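You operate a simulated robot arm through the tools that you are given. There is no shell and no other tool.

You run a simulated robot arm. Do the job below in one go: nothing can be reset, and whatever is moved stays where it is left.

TASK
Pour about 80 ml of water from the carafe into the bedside glass and stand it on the tray.
Fine: put the carafe back with its lid on. Set down upright: water carafe, bedside glass.
Where things are to end (x, y in the base frame): bedside glass within 60 mm of [820, 390].
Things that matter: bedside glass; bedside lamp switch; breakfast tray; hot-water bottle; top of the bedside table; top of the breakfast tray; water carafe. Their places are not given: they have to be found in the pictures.

The check looks at the end state, three seconds after you hand in, the way a careful person would. Anything else that was tipped, shoved, dropped, spilled or broken makes it a failure. Lids that push on must go on centred and level and be pressed home; caps that screw on are set level and turned clockwise until they are tight.

THE ROBOT
A 7-joint arm with a two-finger parallel gripper, fixed in place. Base frame: the origin is on the floor under the middle of its stand, x ahead of it, y to its left, z up. Units: mm, degrees, N and s.
It reaches about 1524 mm from its shoulder. Its first joint turns from -149.0 to 149.0 degrees. Payload 3.5 kg.
The TCP is the grasp point between the finger pads, 23 mm short of the fingertips. In the tool frame z runs along the fingers and y along their closing line. The gripper opens to 94 mm. The fingers are 38 mm wide and 10 mm thick; the gripper's body (54 by 96 mm) begins 39 mm behind the TCP.
Orientation is that of the tool frame in the base frame, as [roll, pitch, yaw] about the fixed x, y, z axes, in that order (R = Rz(yaw) Ry(pitch) Rx(roll)). With the fingers straight down and closing along the base's y, the tool's x points along the base's -x, its y along +y and its z along -z.

THE INTERFACE
- The arm moves only by the tool drive_tool. Its argument "series" is one flat list of numbers, 7 for each row, row after row: the turn, a rotation vector about the base's x, y, z in degrees, then the shift along the base's x, y, z in mm, then the gripper command, from -1 (fully open) to 1 (shut), values between in proportion. In form: [rx, ry, rz, dx, dy, dz, hand, rx, ry, rz, dx, dy, dz, hand, ...]. A call has 1 to 20 rows; each row shifts and turns the commanded pose from where the row before left it. A row lasts 0.2 s, in which the tool goes at most 50 mm and 8.6 degrees; a call with a longer step from one row to the next is refused whole, and so is a gripper value outside its range. A pose out of reach is approached as far as the arm can. The call stops where the force on the tool passes 40 N (or 10 N more than at its start, if that is more) or the arm is blocked; 0.2 s more then pass. Each finger travels about 153 mm/s and halts on what it meets, pressing with about 24 N; the grip force reading is that of the motor and also rises with nothing between the fingers. The clock runs only during rows and for 0.2 s after the last one: add rows that do not move to give the fingers time. The reply holds the time, the measured pose of the TCP, the force on the tool along the base axes, the opening and the grip force, in the units named above and with some noise, with the torque about the TCP (base axes, N m) and any sound that the robot's microphone picked up, and new pictures: "views" is both (left out), scene, wrist or none.
- Cameras (640 x 400 px; columns grow to the right, rows downward): "scene" is fixed at [400.3, -649.2, 1518.1]; the picture's right is [0.99, -0.10, 0.00], its down [-0.05, -0.44, -0.89] and it looks along [0.09, 0.89, -0.45] (base axes); focal length 317 px, centre (320, 200). "wrist" rides on the gripper at [86, 16, -74] in the tool frame; the picture's right is [-0.18, 0.98, 0.00], its down [-0.58, -0.11, -0.81] and it looks along [-0.79, -0.15, 0.59] (tool axes); focal length 243 px, centre (320, 200).
- measure_at(camera, pixels): for up to 12 pixels [column, row] of the newest picture of that camera ("zoom" is the newest enlarged one), the place [x, y, z] in the base frame of the surface seen there, good to about 2 mm. No time passes.
- zoom(camera, box): a new picture of the part [left, top, right, bottom] of that camera's present view, enlarged. No time passes.
- close_job(): hands the job in; it is judged then, once.

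Open the gripper and draw the arm clear of the work before you hand the job in, unless the task says otherwise.

The tools are called as a command line: name --argument value ..., lists and objects as JSON in quotes. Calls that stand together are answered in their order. drive_tool: Moves the arm, as the interface text tells. Its arguments: {"type":"object","properties":{"series":{"type":"array","items":{"type":"number"}},"views":{"type":"string","enum":["both","scene","wrist","none"]}},"required":["series"]} The other tools are called the same way: measure_at (camera, pixels) gives the place of the surface under pixels of a picture; zoom (camera, box) takes an enlarged picture of a part of a camera's view; close_job () hands the job in.

At the start:

```text
time_s: 0.0
ee_pos: [-87.5, 1093.9, 1107.4]
tool_rot: [-179.9, -0.1, 180.0]
wrist_force: [-0.1, -0.7, -0.2]
wrist_torque: [-0.01, 0.01, -0.01]
width: 94.1
grip_force: 0.0
```

scene: 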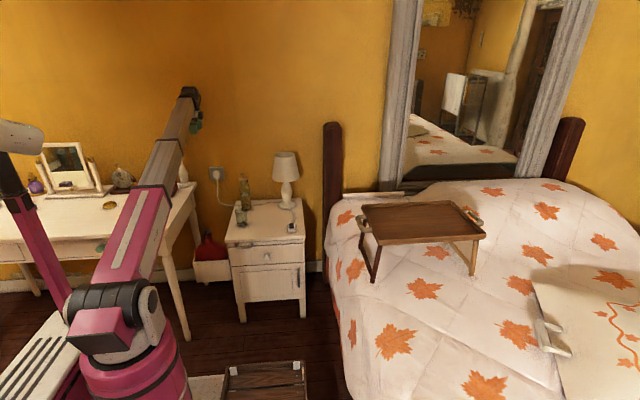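
wrist: 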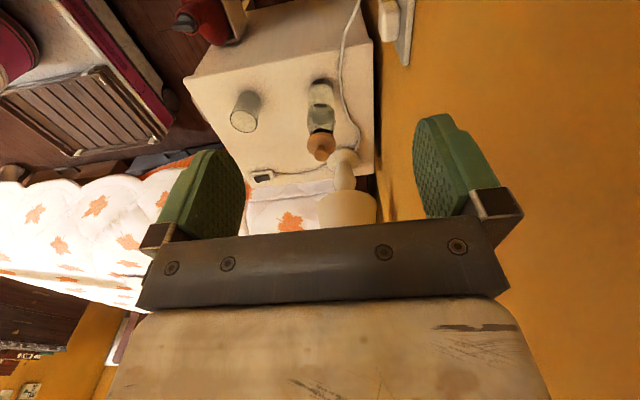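

The scene picture shows the bedside table around (265,220) with carafe near (245,190) and glass near (240,213), and the tray on the bed at (422,222). I'll enlarge these areas to look more closely.

zoom --camera "scene" --box '[200, 140, 330, 250]'

zoom --camera "wrist" --box '[170, 0, 420, 240]'

zoom --camera "scene" --box '[340, 170, 520, 290]'

```text
3.64 times, centred on (265, 195) of scene
```

zoom: 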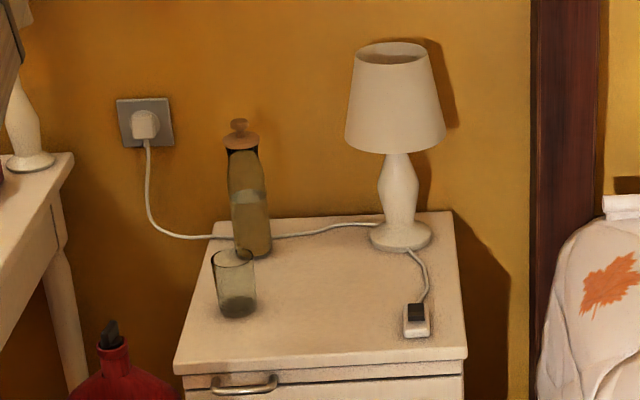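

```text
1.67 times, centred on (295, 120) of wrist
```

zoom: 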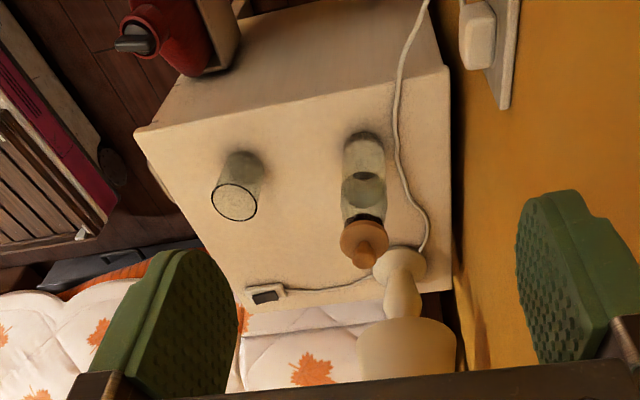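

```text
3.33 times, centred on (430, 230) of scene
```

zoom: 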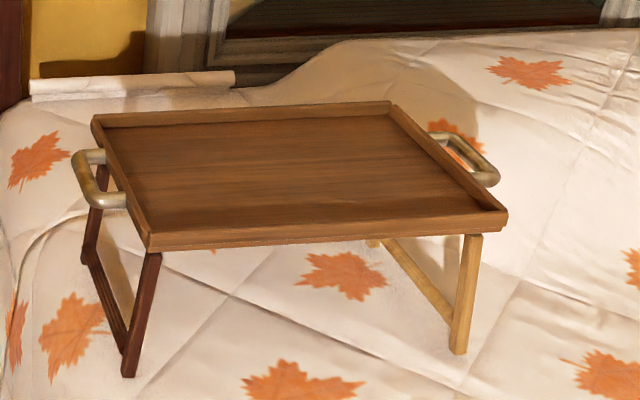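

The newest enlargement shows the tray top clearly (corners about (95,118), (388,103), (505,215), (150,240)). I measure tray points, and table, carafe and glass points in the scene picture.

measure_at --camera "zoom" --pixels '[[95, 116], [388, 103], [504, 212], [150, 240], [300, 160], [250, 160], [350, 180], [200, 190], [90, 180], [480, 170], [300, 235], [200, 150]]'

measure_at --camera "scene" --pixels '[[248, 177], [248, 181], [250, 196], [251, 209], [240, 212], [240, 222], [265, 220], [288, 220], [289, 212], [284, 190], [286, 160], [294, 237]]'

measure_at --camera "wrist" --pixels '[[243, 122], [245, 100], [253, 95], [322, 150], [320, 140], [320, 120], [312, 80], [270, 130], [290, 60], [260, 60], [343, 160], [262, 177]]'

```text
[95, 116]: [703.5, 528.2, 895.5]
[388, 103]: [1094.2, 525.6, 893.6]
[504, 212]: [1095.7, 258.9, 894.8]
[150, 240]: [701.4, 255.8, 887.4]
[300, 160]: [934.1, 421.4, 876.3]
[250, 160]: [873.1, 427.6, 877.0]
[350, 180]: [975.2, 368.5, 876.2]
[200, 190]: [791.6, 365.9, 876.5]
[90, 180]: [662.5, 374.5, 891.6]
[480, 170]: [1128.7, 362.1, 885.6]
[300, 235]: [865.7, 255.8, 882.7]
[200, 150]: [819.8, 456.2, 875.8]
```

```text
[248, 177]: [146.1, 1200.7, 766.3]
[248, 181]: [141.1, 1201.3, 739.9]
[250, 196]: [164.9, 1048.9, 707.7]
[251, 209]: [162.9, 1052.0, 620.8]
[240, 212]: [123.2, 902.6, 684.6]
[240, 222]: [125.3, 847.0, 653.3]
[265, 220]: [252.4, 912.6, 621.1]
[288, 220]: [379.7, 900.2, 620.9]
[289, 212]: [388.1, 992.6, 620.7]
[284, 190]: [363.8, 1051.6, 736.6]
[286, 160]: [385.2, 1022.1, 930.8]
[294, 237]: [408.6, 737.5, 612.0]
```

```text
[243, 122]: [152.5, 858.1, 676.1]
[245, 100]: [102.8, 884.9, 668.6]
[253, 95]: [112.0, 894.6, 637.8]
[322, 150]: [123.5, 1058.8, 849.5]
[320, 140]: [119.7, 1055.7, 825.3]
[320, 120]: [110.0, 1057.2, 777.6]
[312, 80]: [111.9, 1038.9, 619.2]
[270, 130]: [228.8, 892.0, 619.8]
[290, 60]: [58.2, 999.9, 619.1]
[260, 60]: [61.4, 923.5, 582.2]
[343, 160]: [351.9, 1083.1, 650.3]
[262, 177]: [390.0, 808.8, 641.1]
```

Next I enlarge the carafe and glass tightly in the scene to find their axes, heights and widths.

zoom --camera "scene" --box '[215, 165, 279, 230]'

```text
6.15 times, centred on (247, 198) of scene
```

zoom: 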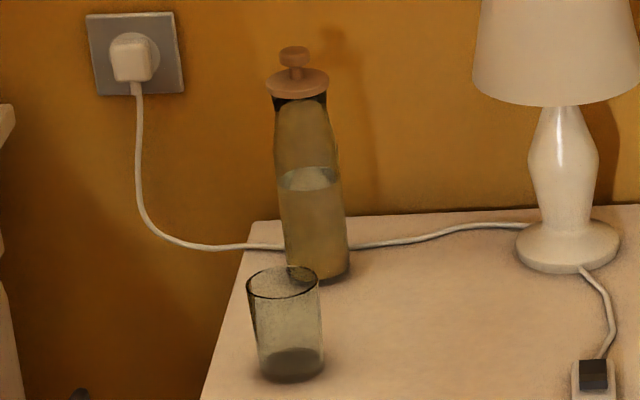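

The carafe lid knob is at about (294,52) and disc at (298,82); glass rim at (283,280). I measure points on their outlines.

measure_at --camera "zoom" --pixels '[[294, 51], [294, 58], [296, 72], [270, 80], [298, 85], [326, 80], [298, 98], [300, 120], [310, 180], [316, 220], [320, 260], [320, 278]]'

measure_at --camera "zoom" --pixels '[[283, 267], [283, 298], [249, 282], [318, 280], [290, 340], [293, 378], [262, 370], [322, 368], [290, 360], [275, 90], [324, 90], [341, 200]]'

```text
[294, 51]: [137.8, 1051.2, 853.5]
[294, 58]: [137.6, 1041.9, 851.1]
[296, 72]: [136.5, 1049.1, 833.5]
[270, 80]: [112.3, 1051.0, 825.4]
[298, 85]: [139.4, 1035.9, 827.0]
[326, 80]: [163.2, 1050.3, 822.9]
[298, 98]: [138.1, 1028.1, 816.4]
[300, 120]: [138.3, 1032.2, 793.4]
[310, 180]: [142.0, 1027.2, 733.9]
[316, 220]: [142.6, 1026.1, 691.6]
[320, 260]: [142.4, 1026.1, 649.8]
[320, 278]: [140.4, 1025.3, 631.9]
```

```text
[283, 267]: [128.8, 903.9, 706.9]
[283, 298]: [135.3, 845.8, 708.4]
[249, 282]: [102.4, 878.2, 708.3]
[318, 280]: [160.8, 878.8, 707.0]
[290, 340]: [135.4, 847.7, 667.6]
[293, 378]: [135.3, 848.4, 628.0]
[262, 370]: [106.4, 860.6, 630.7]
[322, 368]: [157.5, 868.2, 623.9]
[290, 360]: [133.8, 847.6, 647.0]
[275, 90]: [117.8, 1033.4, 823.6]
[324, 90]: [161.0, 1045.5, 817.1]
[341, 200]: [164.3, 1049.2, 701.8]
```

The glass is centred near (132,876) with rim z≈708 on a table top at z≈620, and the carafe is near (139,1054) with lid knob top at z≈855. I look at the gripper in the scene and the surroundings on the left before moving.

zoom --camera "scene" --box '[140, 70, 240, 140]'

zoom --camera "scene" --box '[0, 60, 240, 400]'

measure_at --camera "scene" --pixels '[[228, 243], [305, 236], [229, 200], [301, 202], [210, 243], [190, 186], [120, 180], [200, 250], [160, 192], [240, 228], [285, 229], [293, 227]]'

```text
5.71 times, centred on (190, 105) of scene
```

zoom: 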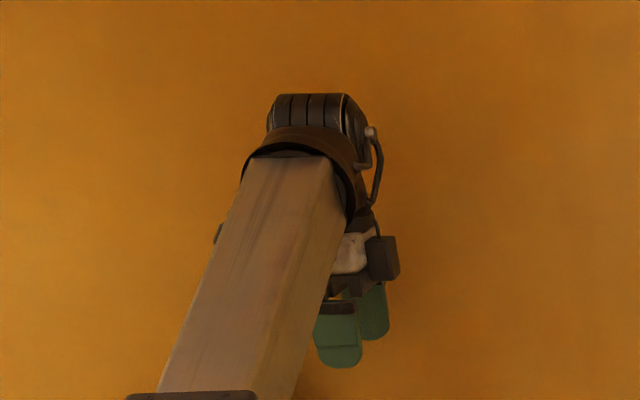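

```text
1.18 times, centred on (120, 230) of scene
```

zoom: 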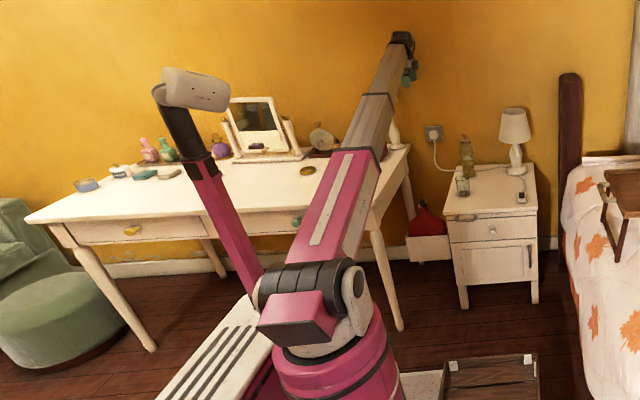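

```text
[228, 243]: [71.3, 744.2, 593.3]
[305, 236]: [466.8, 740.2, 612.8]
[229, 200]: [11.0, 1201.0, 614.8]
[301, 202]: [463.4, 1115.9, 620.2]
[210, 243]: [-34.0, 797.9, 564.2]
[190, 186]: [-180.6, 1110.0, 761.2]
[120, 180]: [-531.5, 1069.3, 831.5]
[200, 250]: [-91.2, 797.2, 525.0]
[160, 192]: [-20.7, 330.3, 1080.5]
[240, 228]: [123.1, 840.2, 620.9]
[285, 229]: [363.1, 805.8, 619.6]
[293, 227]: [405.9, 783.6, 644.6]
```

The pictures show clear space between the gripper and the glass; the carafe at (139,1054) stands directly behind the glass, so I will first move the empty glass to open table space. I go to a hover above the glass at about (132,876,850), gripper open.

drive_tool --series '[0, 0, 0, 24.4, -24.2, -28.6, -1, 0, 0, 0, 24.4, -24.2, -28.6, -1, 0, 0, 0, 24.4, -24.2, -28.6, -1, 0, 0, 0, 24.4, -24.2, -28.6, -1, 0, 0, 0, 24.4, -24.2, -28.6, -1, 0, 0, 0, 24.4, -24.2, -28.6, -1, 0, 0, 0, 24.4, -24.2, -28.6, -1, 0, 0, 0, 24.4, -24.2, -28.6, -1, 0, 0, 0, 24.3, -24.3, -28.2, -1, 0, 0, 0, 0, 0, 0, -1, 0, 0, 0, 0, 0, 0, -1]' --views "both"

```text
time_s: 2.4
ee_pos: [131.9, 873.6, 849.8]
tool_rot: [180.0, -0.1, -180.0]
wrist_force: [0.1, -0.4, 0.0]
wrist_torque: [0.03, -0.02, -0.02]
width: 94.2
grip_force: 0.1
```

scene: 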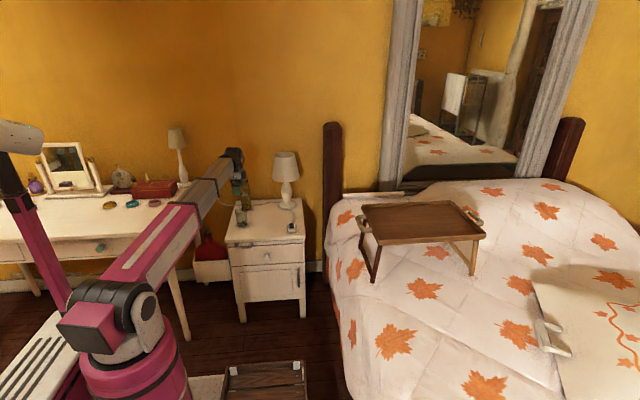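
wrist: 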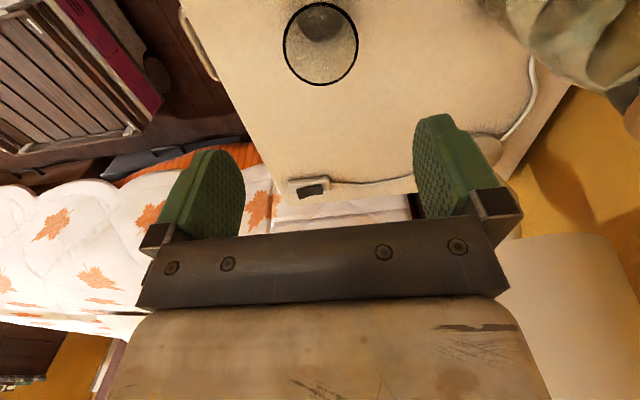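

The wrist view shows the glass rim ellipse, left (284,43), right (358,43), bottom (321,85), top (320,3). I measure these rim points to centre the gripper.

measure_at --camera "wrist" --pixels '[[285, 43], [357, 43], [321, 84], [320, 4], [300, 75], [345, 74], [320, 25], [322, 50], [310, 190], [500, 50], [225, 60], [400, 150]]'

zoom --camera "wrist" --box '[240, 0, 420, 110]'

```text
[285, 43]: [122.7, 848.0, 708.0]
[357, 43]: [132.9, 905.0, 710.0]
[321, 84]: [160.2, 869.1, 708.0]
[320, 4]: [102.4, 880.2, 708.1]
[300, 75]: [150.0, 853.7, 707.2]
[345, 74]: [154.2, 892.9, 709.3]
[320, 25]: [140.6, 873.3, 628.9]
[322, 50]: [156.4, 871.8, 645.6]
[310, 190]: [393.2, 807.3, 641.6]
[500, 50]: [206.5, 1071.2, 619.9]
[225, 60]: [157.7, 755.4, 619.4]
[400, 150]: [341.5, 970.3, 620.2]
```

```text
3.56 times, centred on (330, 55) of wrist
```

zoom: 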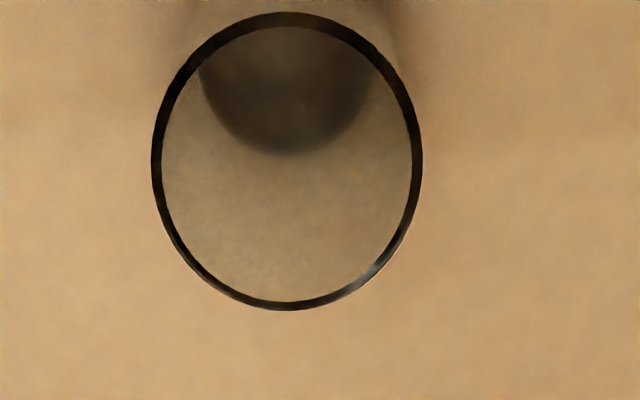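

The rim is centred at about (131,875.5) with radius 29 and the commanded TCP is already there. I descend straight to z≈685 (palm stays ~16 mm above the rim at 708), then close on the glass.

drive_tool --series '[0, 0, 0, 0, 0, -35, -1, 0, 0, 0, 0, 0, -35, -1, 0, 0, 0, 0, 0, -35, -1, 0, 0, 0, 0, 0, -30, -1, 0, 0, 0, 0, 0, -20, -1, 0, 0, 0, 0, 0, -10, -1, 0, 0, 0, 0, 0, 0, -1]' --views "both"

```text
time_s: 4.0
ee_pos: [131.3, 873.4, 682.9]
tool_rot: [-180.0, 0.0, 180.0]
wrist_force: [1.3, -0.2, -0.6]
wrist_torque: [0.02, 0.0, 0.0]
width: 94.1
grip_force: 0.1
```

scene: 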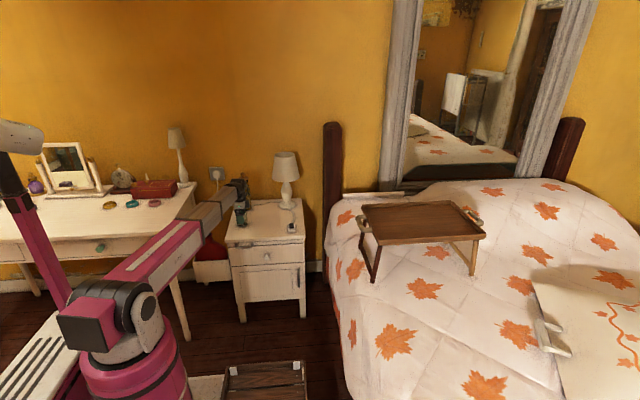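
wrist: 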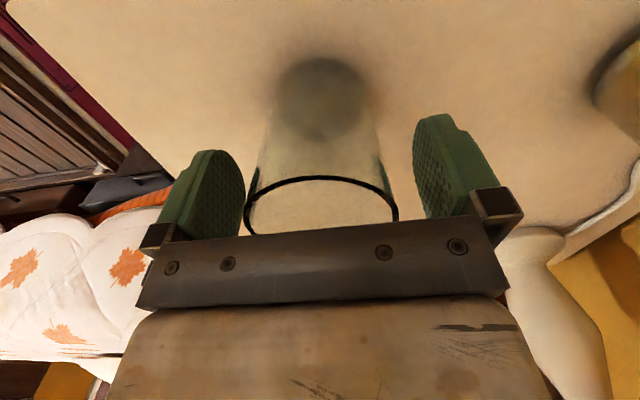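

The glass stands between the fingers (rim from x≈245 to 398 in the wrist view). I close gently and check the grip before lifting.

drive_tool --series '[0, 0, 0, 0, 1.5, 0, -0.5, 0, 0, 0, 0, 0, 0, 0, 0, 0, 0, 0, 0, 0, 0.4, 0, 0, 0, 0, 0, 0, 1, 0, 0, 0, 0, 0, 0, 1]' --views "wrist"

```text
time_s: 5.2
ee_pos: [131.4, 875.2, 684.4]
tool_rot: [179.9, 0.0, -180.0]
wrist_force: [0.6, -0.9, 1.6]
wrist_torque: [0.04, 0.0, -0.02]
width: 59.7
grip_force: 23.7
```

wrist: 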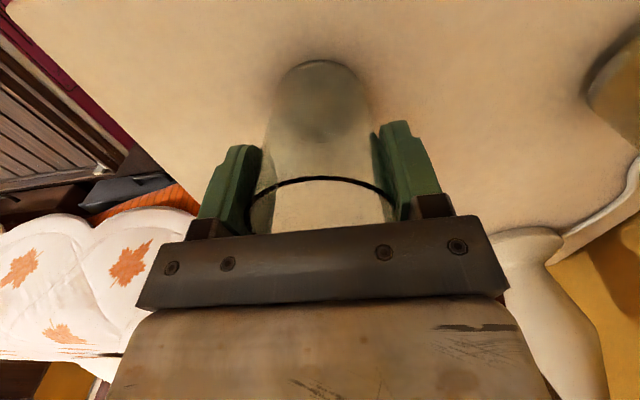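

Grip is firm (width 59.7, 23.7 N). I lift the glass 30 mm and read its weight.

drive_tool --series '[0, 0, 0, 0, 0, 10, 1, 0, 0, 0, 0, 0, 20, 1, 0, 0, 0, 0, 0, 0, 1, 0, 0, 0, 0, 0, 0, 1, 0, 0, 0, 0, 0, 0, 1]' --views "wrist"

drive_tool --series '[0, 0, 0, 0, 0, 0, 1]' --views "none"

drive_tool --series '[0, 0, 0, 0, 0, 0, 1]' --views "none"

```text
time_s: 6.4
ee_pos: [129.1, 878.1, 712.6]
tool_rot: [-179.9, 0.0, 180.0]
wrist_force: [0.0, -0.1, -1.3]
wrist_torque: [-0.02, 0.0, 0.0]
width: 59.7
grip_force: 24.3
```

wrist: 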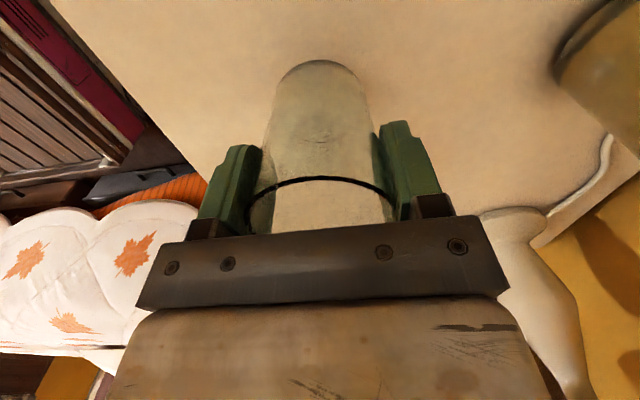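

```text
time_s: 6.8
ee_pos: [128.7, 877.5, 714.3]
tool_rot: [-180.0, 0.0, 180.0]
wrist_force: [0.4, 0.3, -2.3]
wrist_torque: [-0.01, 0.0, 0.01]
width: 59.6
grip_force: 24.5
```

```text
time_s: 7.2
ee_pos: [130.4, 878.2, 712.4]
tool_rot: [-179.9, 0.0, -180.0]
wrist_force: [-0.1, -0.1, -0.6]
wrist_torque: [0.01, 0.06, 0.0]
width: 59.4
grip_force: 23.7
```

Readings show the empty glass is light (about 1.4 N, noisy). I carry it 30 mm above the table to about (265,850), clear of the switch at (393,807), and lower it again.

drive_tool --series '[0, 0, 0, 22, -4.5, 0, 1, 0, 0, 0, 33, -7, 0, 1, 0, 0, 0, 33, -7, 0, 1, 0, 0, 0, 29, -6, 0, 1, 0, 0, 0, 16, -3, 0, 1, 0, 0, 0, 0, 0, 0, 1, 0, 0, 0, 0, 0, -15, 1, 0, 0, 0, 0, 0, -10, 1, 0, 0, 0, 0, 0, -3, 1, 0, 0, 0, 0, 0, -1.5, 1, 0, 0, 0, 0, 0, 0, 1]' --views "both"

```text
time_s: 9.6
ee_pos: [263.6, 849.0, 684.7]
tool_rot: [180.0, 0.0, -180.0]
wrist_force: [0.1, 0.2, -2.1]
wrist_torque: [0.01, 0.0, -0.01]
width: 59.3
grip_force: 23.9
```

scene: 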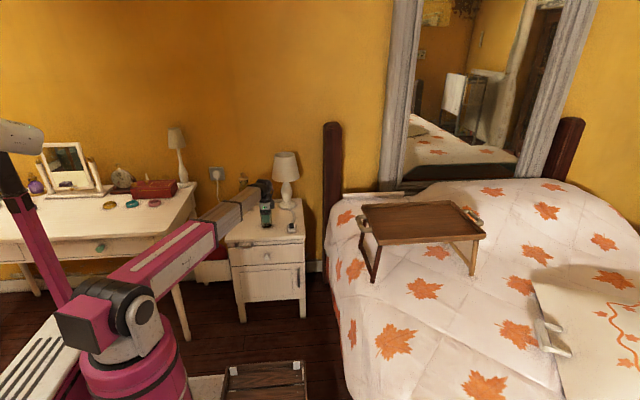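
wrist: 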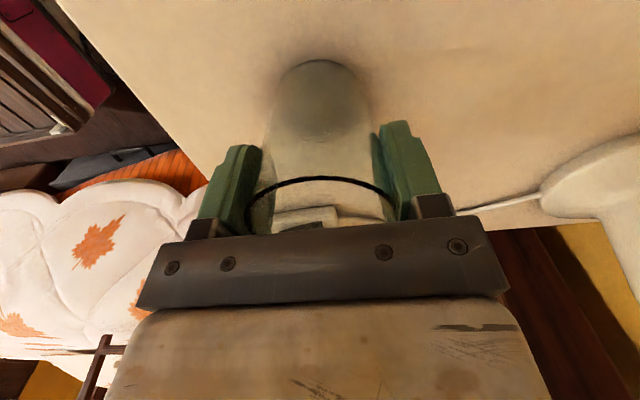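

The glass is nearly at the table (z 684.7, as when gripped). I lower a further 1 mm, then open slowly.

drive_tool --series '[0, 0, 0, 0, 0, -1, 1, 0, 0, 0, 0, 0, 0, 1, 0, 0, 0, 0, 0, 0, -0.3, 0, 0, 0, 0, 0, 0, -0.5, 0, 0, 0, 0, 0, 0, -1, 0, 0, 0, 0, 0, 0, -1]' --views "wrist"

```text
time_s: 11.0
ee_pos: [265.8, 850.1, 685.4]
tool_rot: [-180.0, 0.0, -179.9]
wrist_force: [0.8, -0.6, 0.7]
wrist_torque: [-0.06, -0.01, -0.01]
width: 93.9
grip_force: 0.1
```

wrist: 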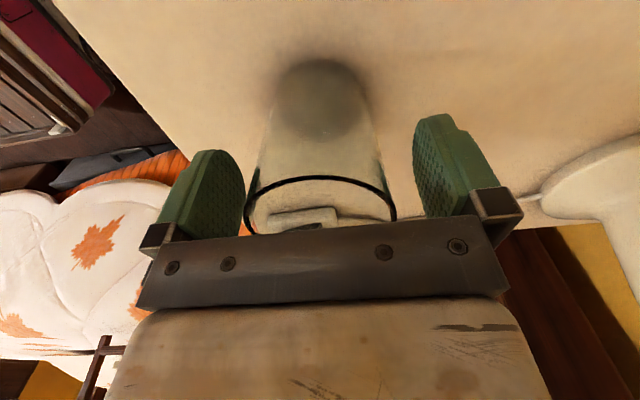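

The glass is released and standing. I rise straight up to z≈950 and then move above the carafe lid at about (138.5,1054).

drive_tool --series '[0, 0, 0, 0, 0, 15, -1, 0, 0, 0, 0, 0, 40, -1, 0, 0, 0, 0, 0, 50, -1, 0, 0, 0, 0, 0, 50, -1, 0, 0, 0, 0, 0, 50, -1, 0, 0, 0, 0, 0, 50, -1, 0, 0, 0, 0, 0, 10, -1, 0, 0, 0, -21, 34, 0, -1, 0, 0, 0, -21, 34, 0, -1, 0, 0, 0, -21, 34, 0, -1, 0, 0, 0, -21, 34, 0, -1, 0, 0, 0, -21, 34, 0, -1, 0, 0, 0, -21.5, 34, 0, -1, 0, 0, 0, 0, 0, 0, -1, 0, 0, 0, 0, 0, 0, -1]' --views "both"

```text
time_s: 14.2
ee_pos: [140.8, 1053.4, 948.3]
tool_rot: [180.0, 0.0, 180.0]
wrist_force: [-0.2, 0.3, -0.2]
wrist_torque: [-0.01, -0.01, 0.0]
width: 94.4
grip_force: 0.0
```

scene: 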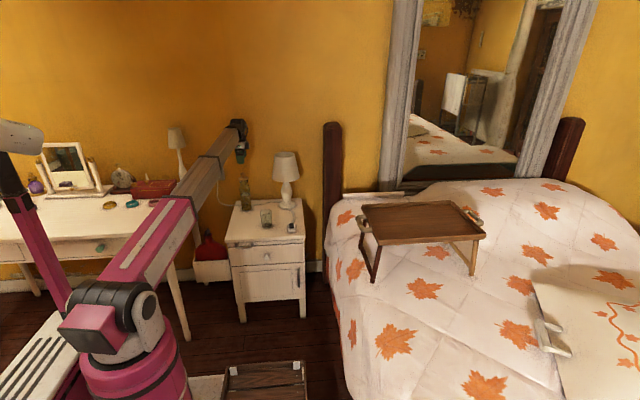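
wrist: 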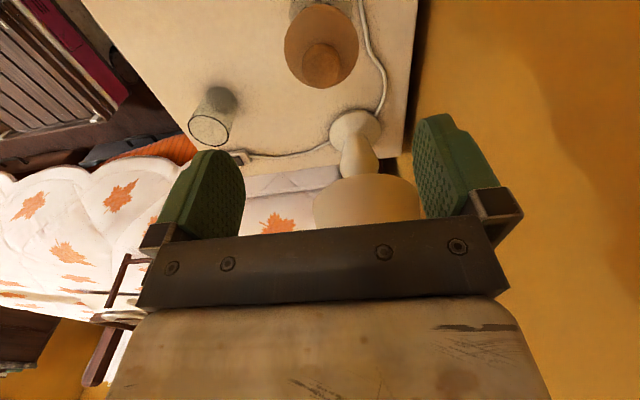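

The wrist view shows the lid disc around (321,45) and knob around (322,63). I enlarge and measure it.

zoom --camera "wrist" --box '[250, 0, 400, 100]'

zoom --camera "scene" --box '[215, 165, 279, 230]'

measure_at --camera "wrist" --pixels '[[286, 46], [357, 46], [320, 87], [321, 8], [322, 62], [305, 62], [340, 62], [322, 80], [322, 46], [190, 125], [230, 125], [208, 143]]'

```text
4.00 times, centred on (325, 50) of wrist
```

zoom: 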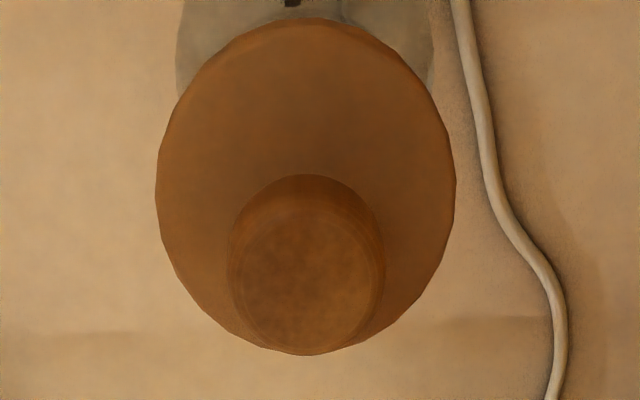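

```text
6.15 times, centred on (247, 198) of scene
```

zoom: 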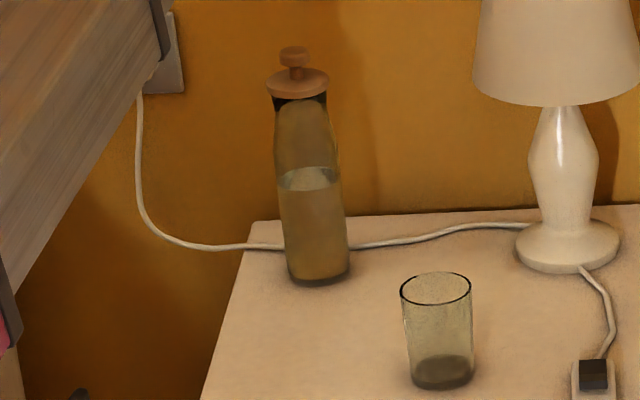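

```text
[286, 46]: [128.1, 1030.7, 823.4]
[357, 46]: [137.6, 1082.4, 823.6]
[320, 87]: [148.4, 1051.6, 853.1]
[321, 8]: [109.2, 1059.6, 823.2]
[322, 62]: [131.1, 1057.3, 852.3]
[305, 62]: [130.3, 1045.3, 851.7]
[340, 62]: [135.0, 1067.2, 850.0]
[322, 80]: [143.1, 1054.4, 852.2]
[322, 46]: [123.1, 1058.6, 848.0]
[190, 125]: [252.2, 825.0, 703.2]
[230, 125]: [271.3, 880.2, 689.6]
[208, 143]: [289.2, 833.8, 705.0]
```

The lid disc is centred near (136.5,1055.5), radius 26, top z≈823, and the knob top is z≈852 with radius ≈12. I shift slightly and descend to TCP z≈852 so the fingertips stay above the disc.

drive_tool --series '[0, 0, 0, -2, 1.5, -20, -1, 0, 0, 0, 0, 0, -30, -1, 0, 0, 0, 0, 0, -25, -1, 0, 0, 0, 0, 0, -15, -1, 0, 0, 0, 0, 0, -8, -1, 0, 0, 0, 0, 0, 0, -0.5, 0, 0, 0, 0, 0, 0, 0, 0, 0, 0, 0, 0, 0, 0.3]' --views "both"

zoom --camera "scene" --box '[215, 150, 279, 215]'

```text
time_s: 16.0
ee_pos: [134.0, 1056.1, 851.8]
tool_rot: [179.9, 0.0, -180.0]
wrist_force: [-0.1, -0.1, -0.2]
wrist_torque: [-0.02, -0.01, 0.02]
width: 32.9
grip_force: 0.0
```

scene: 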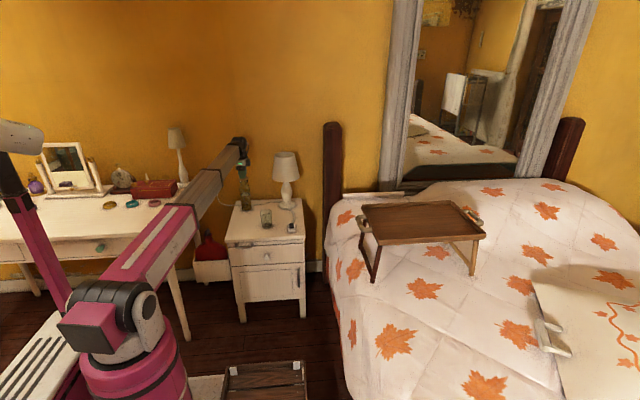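
wrist: 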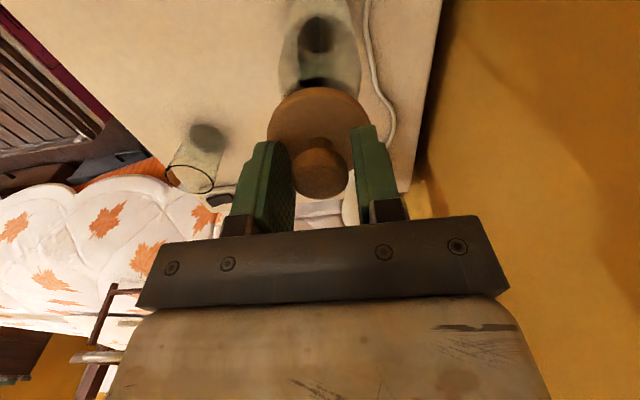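

```text
6.15 times, centred on (247, 182) of scene
```

zoom: 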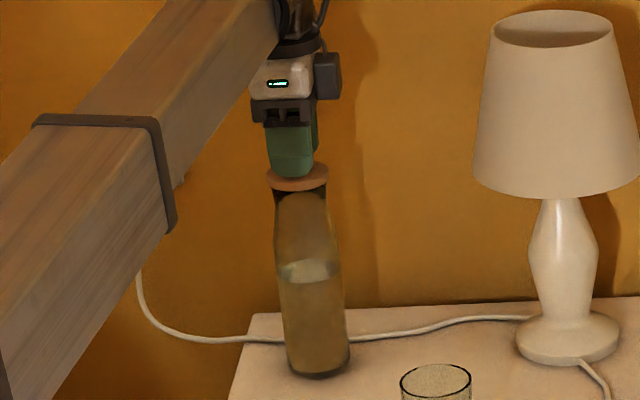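

The knob (wrist view, (320,170)) is between the fingers and the tips sit just above the disc. I close on the knob.

drive_tool --series '[0, 0, 0, 0, 0, 0, 0.5, 0, 0, 0, 0, 0, 0, 1, 0, 0, 0, 0, 0, 0, 1]' --views "wrist"

```text
time_s: 16.8
ee_pos: [134.9, 1054.9, 850.8]
tool_rot: [180.0, 0.0, -180.0]
wrist_force: [0.4, -0.4, -0.8]
wrist_torque: [-0.03, -0.02, 0.0]
width: 26.1
grip_force: 24.4
```

wrist: 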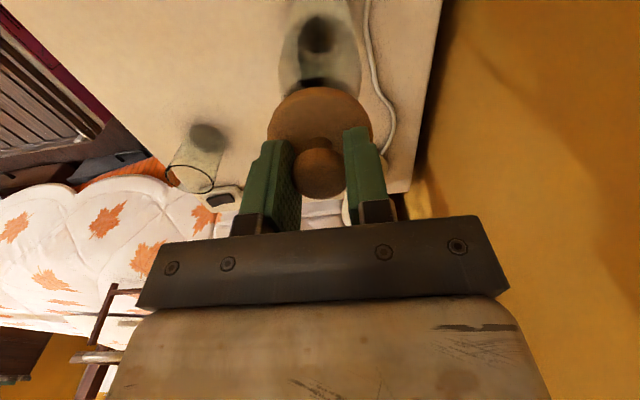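

Knob is gripped (26.1 mm, 24.4 N). I pull straight up slowly by 10 mm and check whether the lid separates from the carafe.

drive_tool --series '[0, 0, 0, 0, 0, 3, 1, 0, 0, 0, 0, 0, 3, 1, 0, 0, 0, 0, 0, 4, 1]' --views "wrist"

zoom --camera "scene" --box '[215, 150, 279, 215]'

```text
time_s: 17.6
ee_pos: [135.1, 1055.6, 861.2]
tool_rot: [-180.0, -0.1, -180.0]
wrist_force: [0.2, 0.0, -0.4]
wrist_torque: [0.02, -0.01, -0.03]
width: 25.7
grip_force: 24.1
heard: snap
```

wrist: 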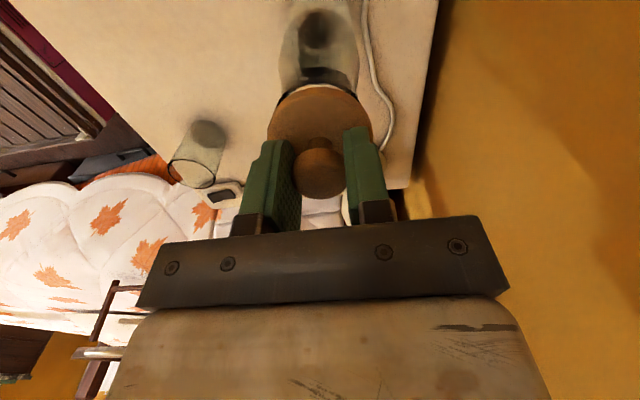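

```text
6.15 times, centred on (247, 182) of scene
```

zoom: 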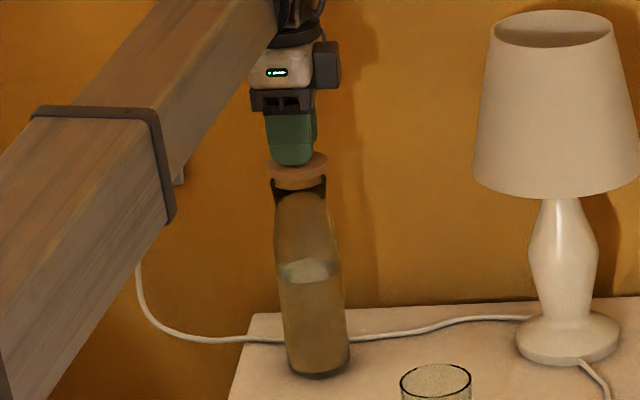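

A snap was heard and the lid has lifted clear of the carafe (gap seen at scene zoom (297,180)). I continue up another 70 mm and inspect the lid and the open mouth.

drive_tool --series '[0, 0, 0, 0, 0, 10, 1, 0, 0, 0, 0, 0, 20, 1, 0, 0, 0, 0, 0, 20, 1, 0, 0, 0, 0, 0, 20, 1, 0, 0, 0, 0, 0, 0, 1]' --views "both"

zoom --camera "scene" --box '[220, 135, 275, 190]'

zoom --camera "wrist" --box '[230, 0, 420, 220]'

```text
time_s: 18.8
ee_pos: [137.1, 1055.8, 930.5]
tool_rot: [179.9, 0.0, -180.0]
wrist_force: [0.3, -1.0, 0.1]
wrist_torque: [-0.03, -0.03, -0.03]
width: 25.9
grip_force: 23.9
```

scene: 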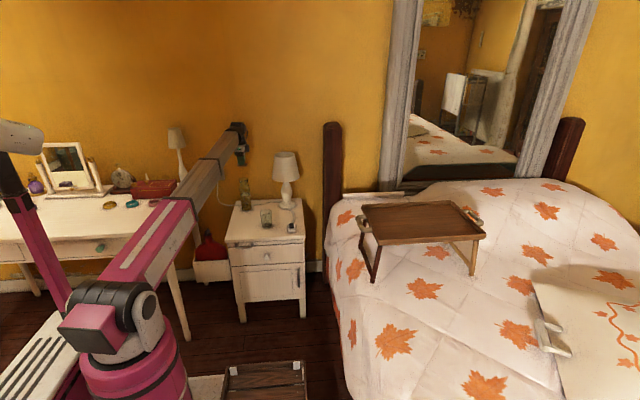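
wrist: 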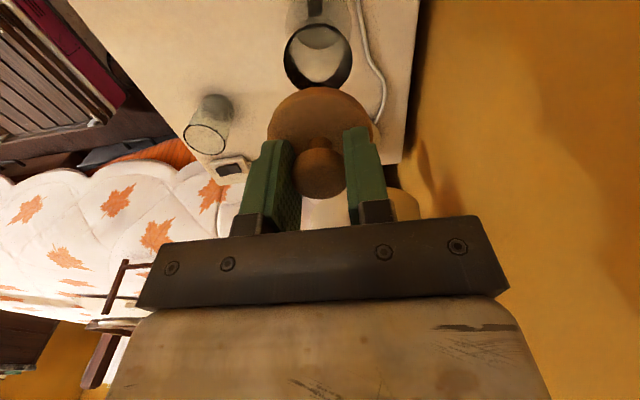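

```text
7.27 times, centred on (248, 162) of scene
```

zoom: 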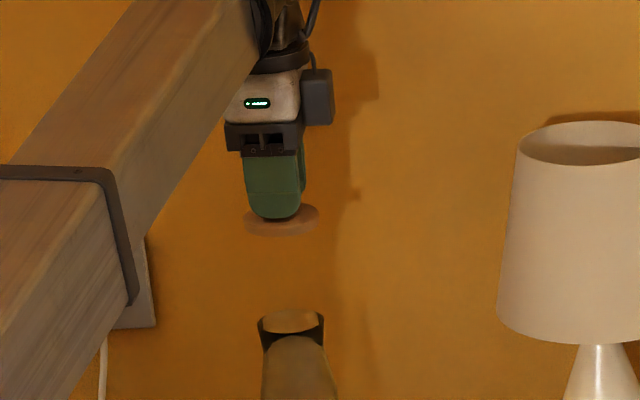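

```text
1.82 times, centred on (325, 110) of wrist
```

zoom: 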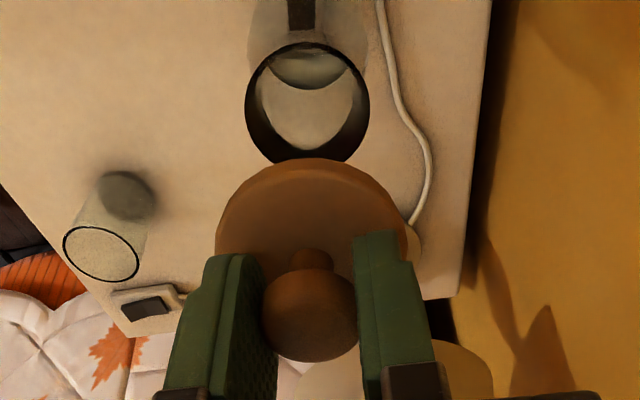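

The lid is a flat-bottomed disc with knob, and the carafe mouth (dark ring around (317,57) in the wrist view) is open. I measure the mouth rim and the lid edge.

measure_at --camera "wrist" --pixels '[[285, 57], [350, 57], [317, 89], [316, 25], [295, 80], [339, 81], [320, 60], [317, 36], [268, 130], [371, 125], [310, 90], [312, 8]]'

measure_at --camera "zoom" --pixels '[[310, 100], [306, 162], [250, 100], [366, 105], [300, 115], [310, 70], [310, 80], [305, 130], [218, 250], [310, 162], [400, 220], [300, 320]]'

```text
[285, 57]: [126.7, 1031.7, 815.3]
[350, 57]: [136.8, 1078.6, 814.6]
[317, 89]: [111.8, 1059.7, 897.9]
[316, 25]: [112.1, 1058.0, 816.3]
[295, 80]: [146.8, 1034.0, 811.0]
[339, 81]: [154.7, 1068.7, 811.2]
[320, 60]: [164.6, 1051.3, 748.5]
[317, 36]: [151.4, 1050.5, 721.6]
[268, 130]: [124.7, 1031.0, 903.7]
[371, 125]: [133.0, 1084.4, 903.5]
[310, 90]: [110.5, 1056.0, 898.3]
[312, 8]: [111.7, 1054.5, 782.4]
```

```text
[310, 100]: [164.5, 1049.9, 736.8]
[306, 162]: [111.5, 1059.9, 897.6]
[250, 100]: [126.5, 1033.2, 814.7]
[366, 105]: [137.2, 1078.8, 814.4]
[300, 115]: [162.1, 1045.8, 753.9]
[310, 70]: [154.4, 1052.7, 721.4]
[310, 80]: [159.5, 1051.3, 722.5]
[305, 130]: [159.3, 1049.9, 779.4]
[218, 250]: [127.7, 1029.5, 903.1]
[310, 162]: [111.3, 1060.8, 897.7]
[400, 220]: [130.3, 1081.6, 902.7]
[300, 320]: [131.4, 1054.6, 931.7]
```

The mouth rim is at z≈815 centred (135.6,1055), R≈24; the water surface inside reads z≈722. I enlarge the lid in the scene to see whether it has a plug underneath.

zoom --camera "scene" --box '[232, 150, 256, 190]'

```text
10.00 times, centred on (244, 170) of scene
```

zoom: 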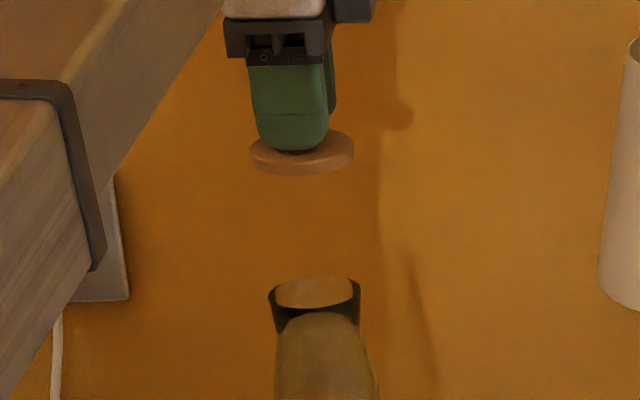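

The lid underside is flat, so it can simply stand on the table. I carry it to about (230,965), in the open area between glass and carafe, and lower it to just above the table top.

drive_tool --series '[0, 0, 0, 23, -22, 0, 1, 0, 0, 0, 31, -30, 0, 1, 0, 0, 0, 25, -25, 0, 1, 0, 0, 0, 14.5, -13.5, 0, 1, 0, 0, 0, 0, 0, -30, 1, 0, 0, 0, 0, 0, -45, 1, 0, 0, 0, 0, 0, -45, 1, 0, 0, 0, 0, 0, -45, 1, 0, 0, 0, 0, 0, -40, 1, 0, 0, 0, 0, 0, -30, 1, 0, 0, 0, 0, 0, -20, 1, 0, 0, 0, 0, 0, -10, 1, 0, 0, 0, 0, 0, 0, 1]' --views "both"

zoom --camera "scene" --box '[215, 175, 295, 235]'

```text
time_s: 21.6
ee_pos: [231.6, 965.4, 667.0]
tool_rot: [-179.9, 0.0, -180.0]
wrist_force: [1.3, -0.5, -0.7]
wrist_torque: [0.0, 0.01, -0.01]
width: 25.7
grip_force: 24.5
```

scene: 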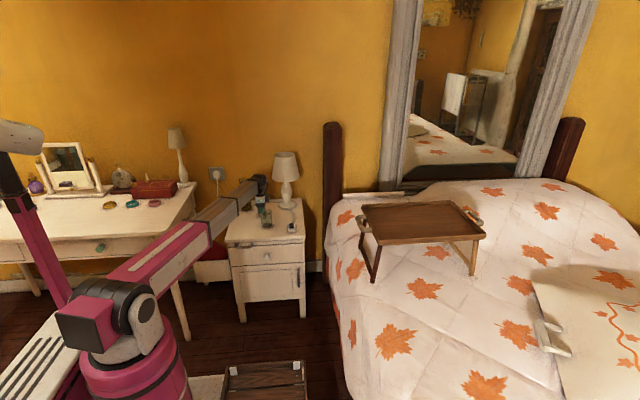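
wrist: 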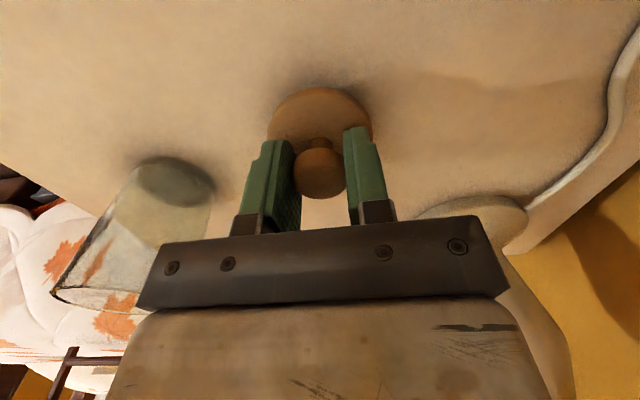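

```text
6.67 times, centred on (255, 205) of scene
```

zoom: 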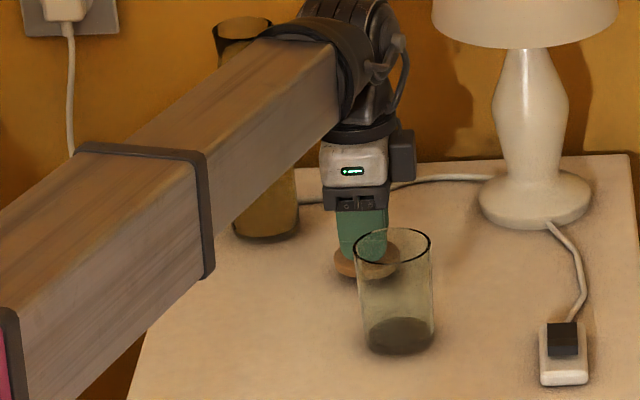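

The lid is a few mm above the table. I lower in small steps watching the force.

drive_tool --series '[0, 0, 0, 0, 0, -3, 1, 0, 0, 0, 0, 0, -2, 1, 0, 0, 0, 0, 0, -2, 1]' --views "none"

drive_tool --series '[0, 0, 0, 0, 0, -1.5, 1, 0, 0, 0, 0, 0, 0, 1]' --views "wrist"

zoom --camera "scene" --box '[250, 200, 282, 225]'

```text
time_s: 22.4
ee_pos: [230.2, 966.1, 660.7]
tool_rot: [180.0, 0.1, 180.0]
wrist_force: [-0.1, -0.1, 0.2]
wrist_torque: [-0.05, 0.0, 0.01]
width: 25.8
grip_force: 23.7
```

```text
time_s: 23.0
ee_pos: [229.8, 964.3, 659.1]
tool_rot: [-180.0, 0.0, 179.9]
wrist_force: [-0.5, -0.4, 0.4]
wrist_torque: [-0.02, 0.04, -0.01]
width: 25.7
grip_force: 24.2
```

wrist: 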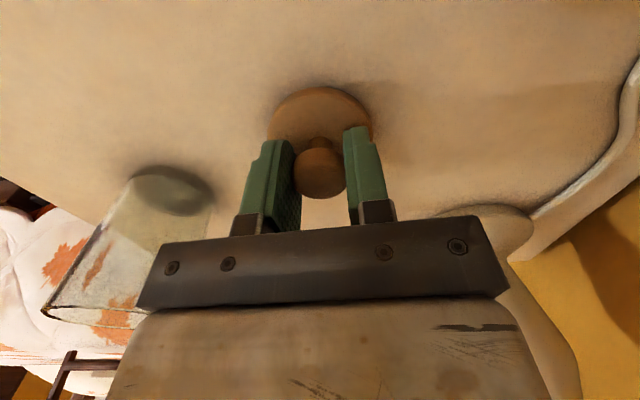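

```text
16.00 times, centred on (266, 212) of scene
```

zoom: 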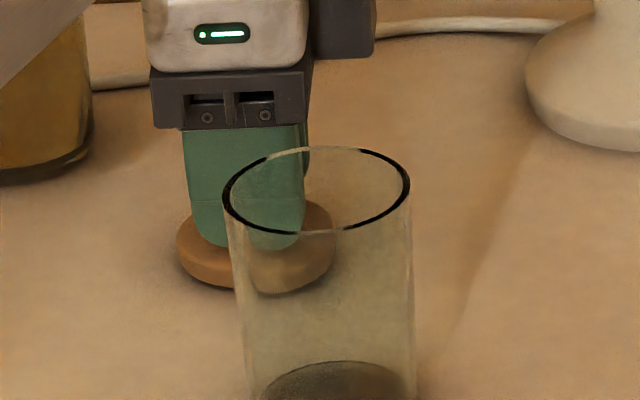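

Still no contact force (Fz≈0.4); the lid is about 2–3 mm up. I continue down in 1 mm steps.

drive_tool --series '[0, 0, 0, 0, 0, -1, 1, 0, 0, 0, 0, 0, -0.5, 1, 0, 0, 0, 0, 0, 0, 1]' --views "none"

drive_tool --series '[0, 0, 0, 0, 0, -1, 1, 0, 0, 0, 0, 0, 0, 1]' --views "none"

drive_tool --series '[0, 0, 0, 0, 0, -0.7, 1, 0, 0, 0, 0, 0, 0, 1]' --views "none"

```text
time_s: 23.8
ee_pos: [230.2, 964.8, 656.7]
tool_rot: [180.0, 0.0, 180.0]
wrist_force: [-0.7, -0.4, 0.1]
wrist_torque: [-0.03, -0.01, -0.02]
width: 25.8
grip_force: 23.9
```

```text
time_s: 24.4
ee_pos: [230.7, 964.3, 656.2]
tool_rot: [-179.9, 0.0, -180.0]
wrist_force: [0.6, 0.7, 0.6]
wrist_torque: [0.03, -0.01, 0.02]
width: 25.5
grip_force: 23.9
```

```text
time_s: 25.0
ee_pos: [230.5, 964.5, 655.7]
tool_rot: [-179.9, 0.0, -180.0]
wrist_force: [-2.3, -1.6, 8.3]
wrist_torque: [-0.01, 0.06, 0.02]
width: 25.7
grip_force: 23.9
```

Contact is felt (Fz 8.3 N), so the lid rests on the table. I open slowly and rise straight up.

drive_tool --series '[0, 0, 0, 0, 0, 0.4, 0.4, 0, 0, 0, 0, 0, 0, 0.2, 0, 0, 0, 0, 0, 0, -0.4, 0, 0, 0, 0, 0, 0, -1, 0, 0, 0, 0, 0, 10, -1, 0, 0, 0, 0, 0, 30, -1, 0, 0, 0, 0, 0, 45, -1, 0, 0, 0, 0, 0, 45, -1, 0, 0, 0, 0, 0, 45, -1, 0, 0, 0, 0, 0, 45, -1, 0, 0, 0, 0, 0, 0, -1]' --views "both"

zoom --camera "scene" --box '[215, 165, 295, 235]'

```text
time_s: 27.4
ee_pos: [228.0, 963.2, 876.1]
tool_rot: [180.0, 0.0, -180.0]
wrist_force: [-0.3, 0.9, -0.5]
wrist_torque: [-0.01, -0.02, 0.02]
width: 94.1
grip_force: 0.1
```

scene: 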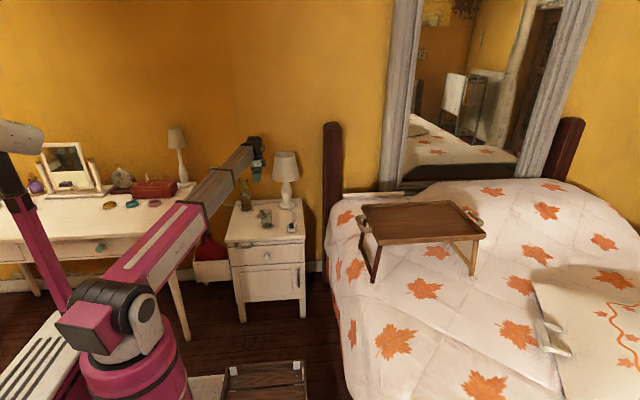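
wrist: 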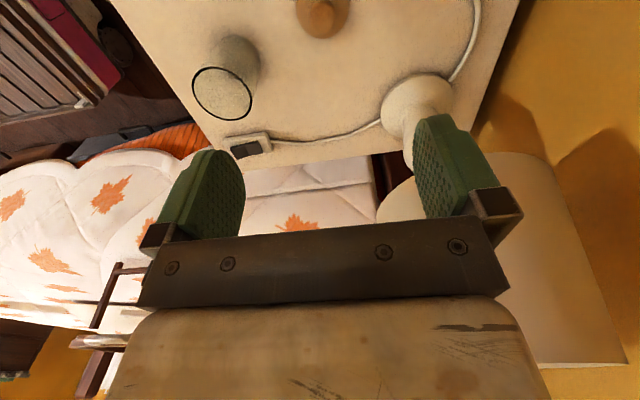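

```text
5.71 times, centred on (255, 200) of scene
```

zoom: 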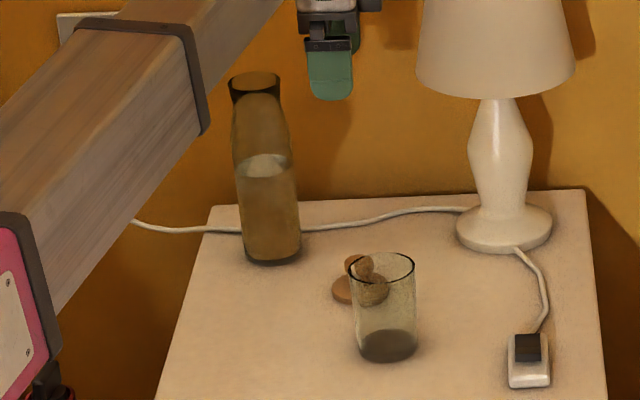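

The lid stands behind the glass in the scene; I check with the wrist enlargement that it's flat and standing properly, and measure it.

zoom --camera "wrist" --box '[270, 0, 370, 60]'

zoom --camera "scene" --box '[250, 200, 282, 225]'

measure_at --camera "wrist" --pixels '[[297, 15], [349, 5], [322, 36], [322, 18], [322, 28], [310, 20], [336, 20], [305, 30], [195, 95], [253, 90], [222, 118], [228, 66]]'

```text
6.40 times, centred on (320, 30) of wrist
```

zoom: 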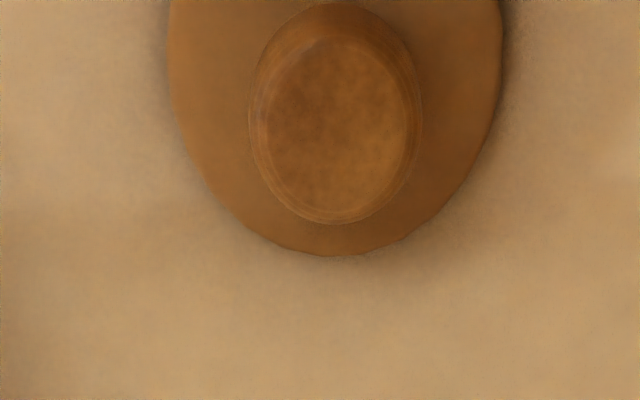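

```text
16.00 times, centred on (266, 212) of scene
```

zoom: 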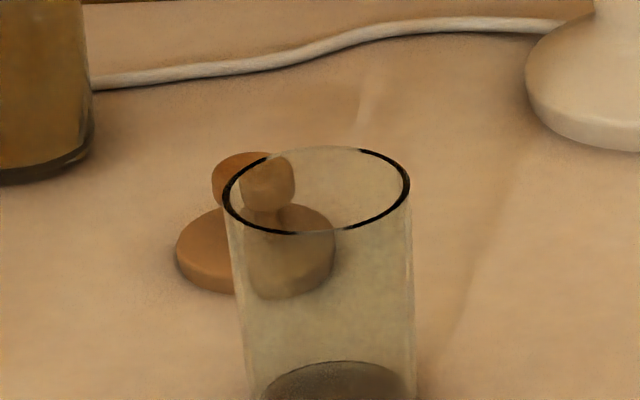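

```text
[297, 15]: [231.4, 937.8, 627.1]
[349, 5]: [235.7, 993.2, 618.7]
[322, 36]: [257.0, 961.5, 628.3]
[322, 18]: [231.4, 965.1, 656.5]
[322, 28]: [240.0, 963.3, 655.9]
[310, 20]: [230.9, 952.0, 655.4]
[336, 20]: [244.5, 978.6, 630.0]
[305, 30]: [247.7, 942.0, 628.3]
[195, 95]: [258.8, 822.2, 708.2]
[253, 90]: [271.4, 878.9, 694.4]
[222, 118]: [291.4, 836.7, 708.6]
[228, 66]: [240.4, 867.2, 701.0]
```

The lid stands upright at (231,964.5). Now I need a horizontal grasp for the carafe: I back off to about (136,800,950) while yawing the tool −90° so the fingers close along x.

drive_tool --series '[0, 0, -8.2, -8.5, -15, 6.8, -1, 0, 0, -8.2, -8.5, -15, 6.8, -1, 0, 0, -8.2, -8.5, -15, 6.8, -1, 0, 0, -8.2, -8.5, -15, 6.8, -1, 0, 0, -8.2, -8.5, -15, 6.8, -1, 0, 0, -8.2, -8.5, -15, 6.8, -1, 0, 0, -8.2, -8.5, -15, 6.8, -1, 0, 0, -8.2, -8.5, -15, 6.8, -1, 0, 0, -8.2, -8.5, -15, 6.8, -1, 0, 0, -8.2, -8.5, -15, 6.8, -1, 0, 0, -8, -8.5, -15, 6.4, -1, 0, 0, 0, 0, 0, 0, -1, 0, 0, 0, 0, 0, 0, -1]' --views "both"

```text
time_s: 30.2
ee_pos: [138.5, 798.8, 949.3]
tool_rot: [179.9, 0.0, 89.9]
wrist_force: [-0.5, 0.0, -0.2]
wrist_torque: [-0.03, -0.02, -0.03]
width: 94.0
grip_force: 0.1
```

scene: 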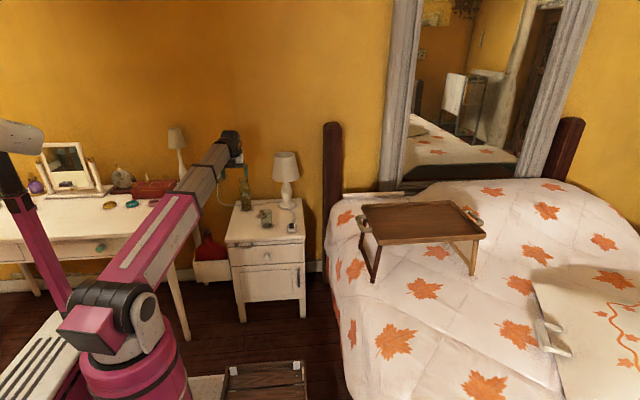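
wrist: 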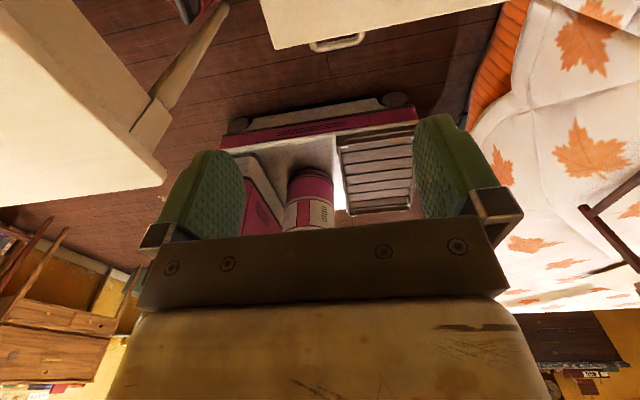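

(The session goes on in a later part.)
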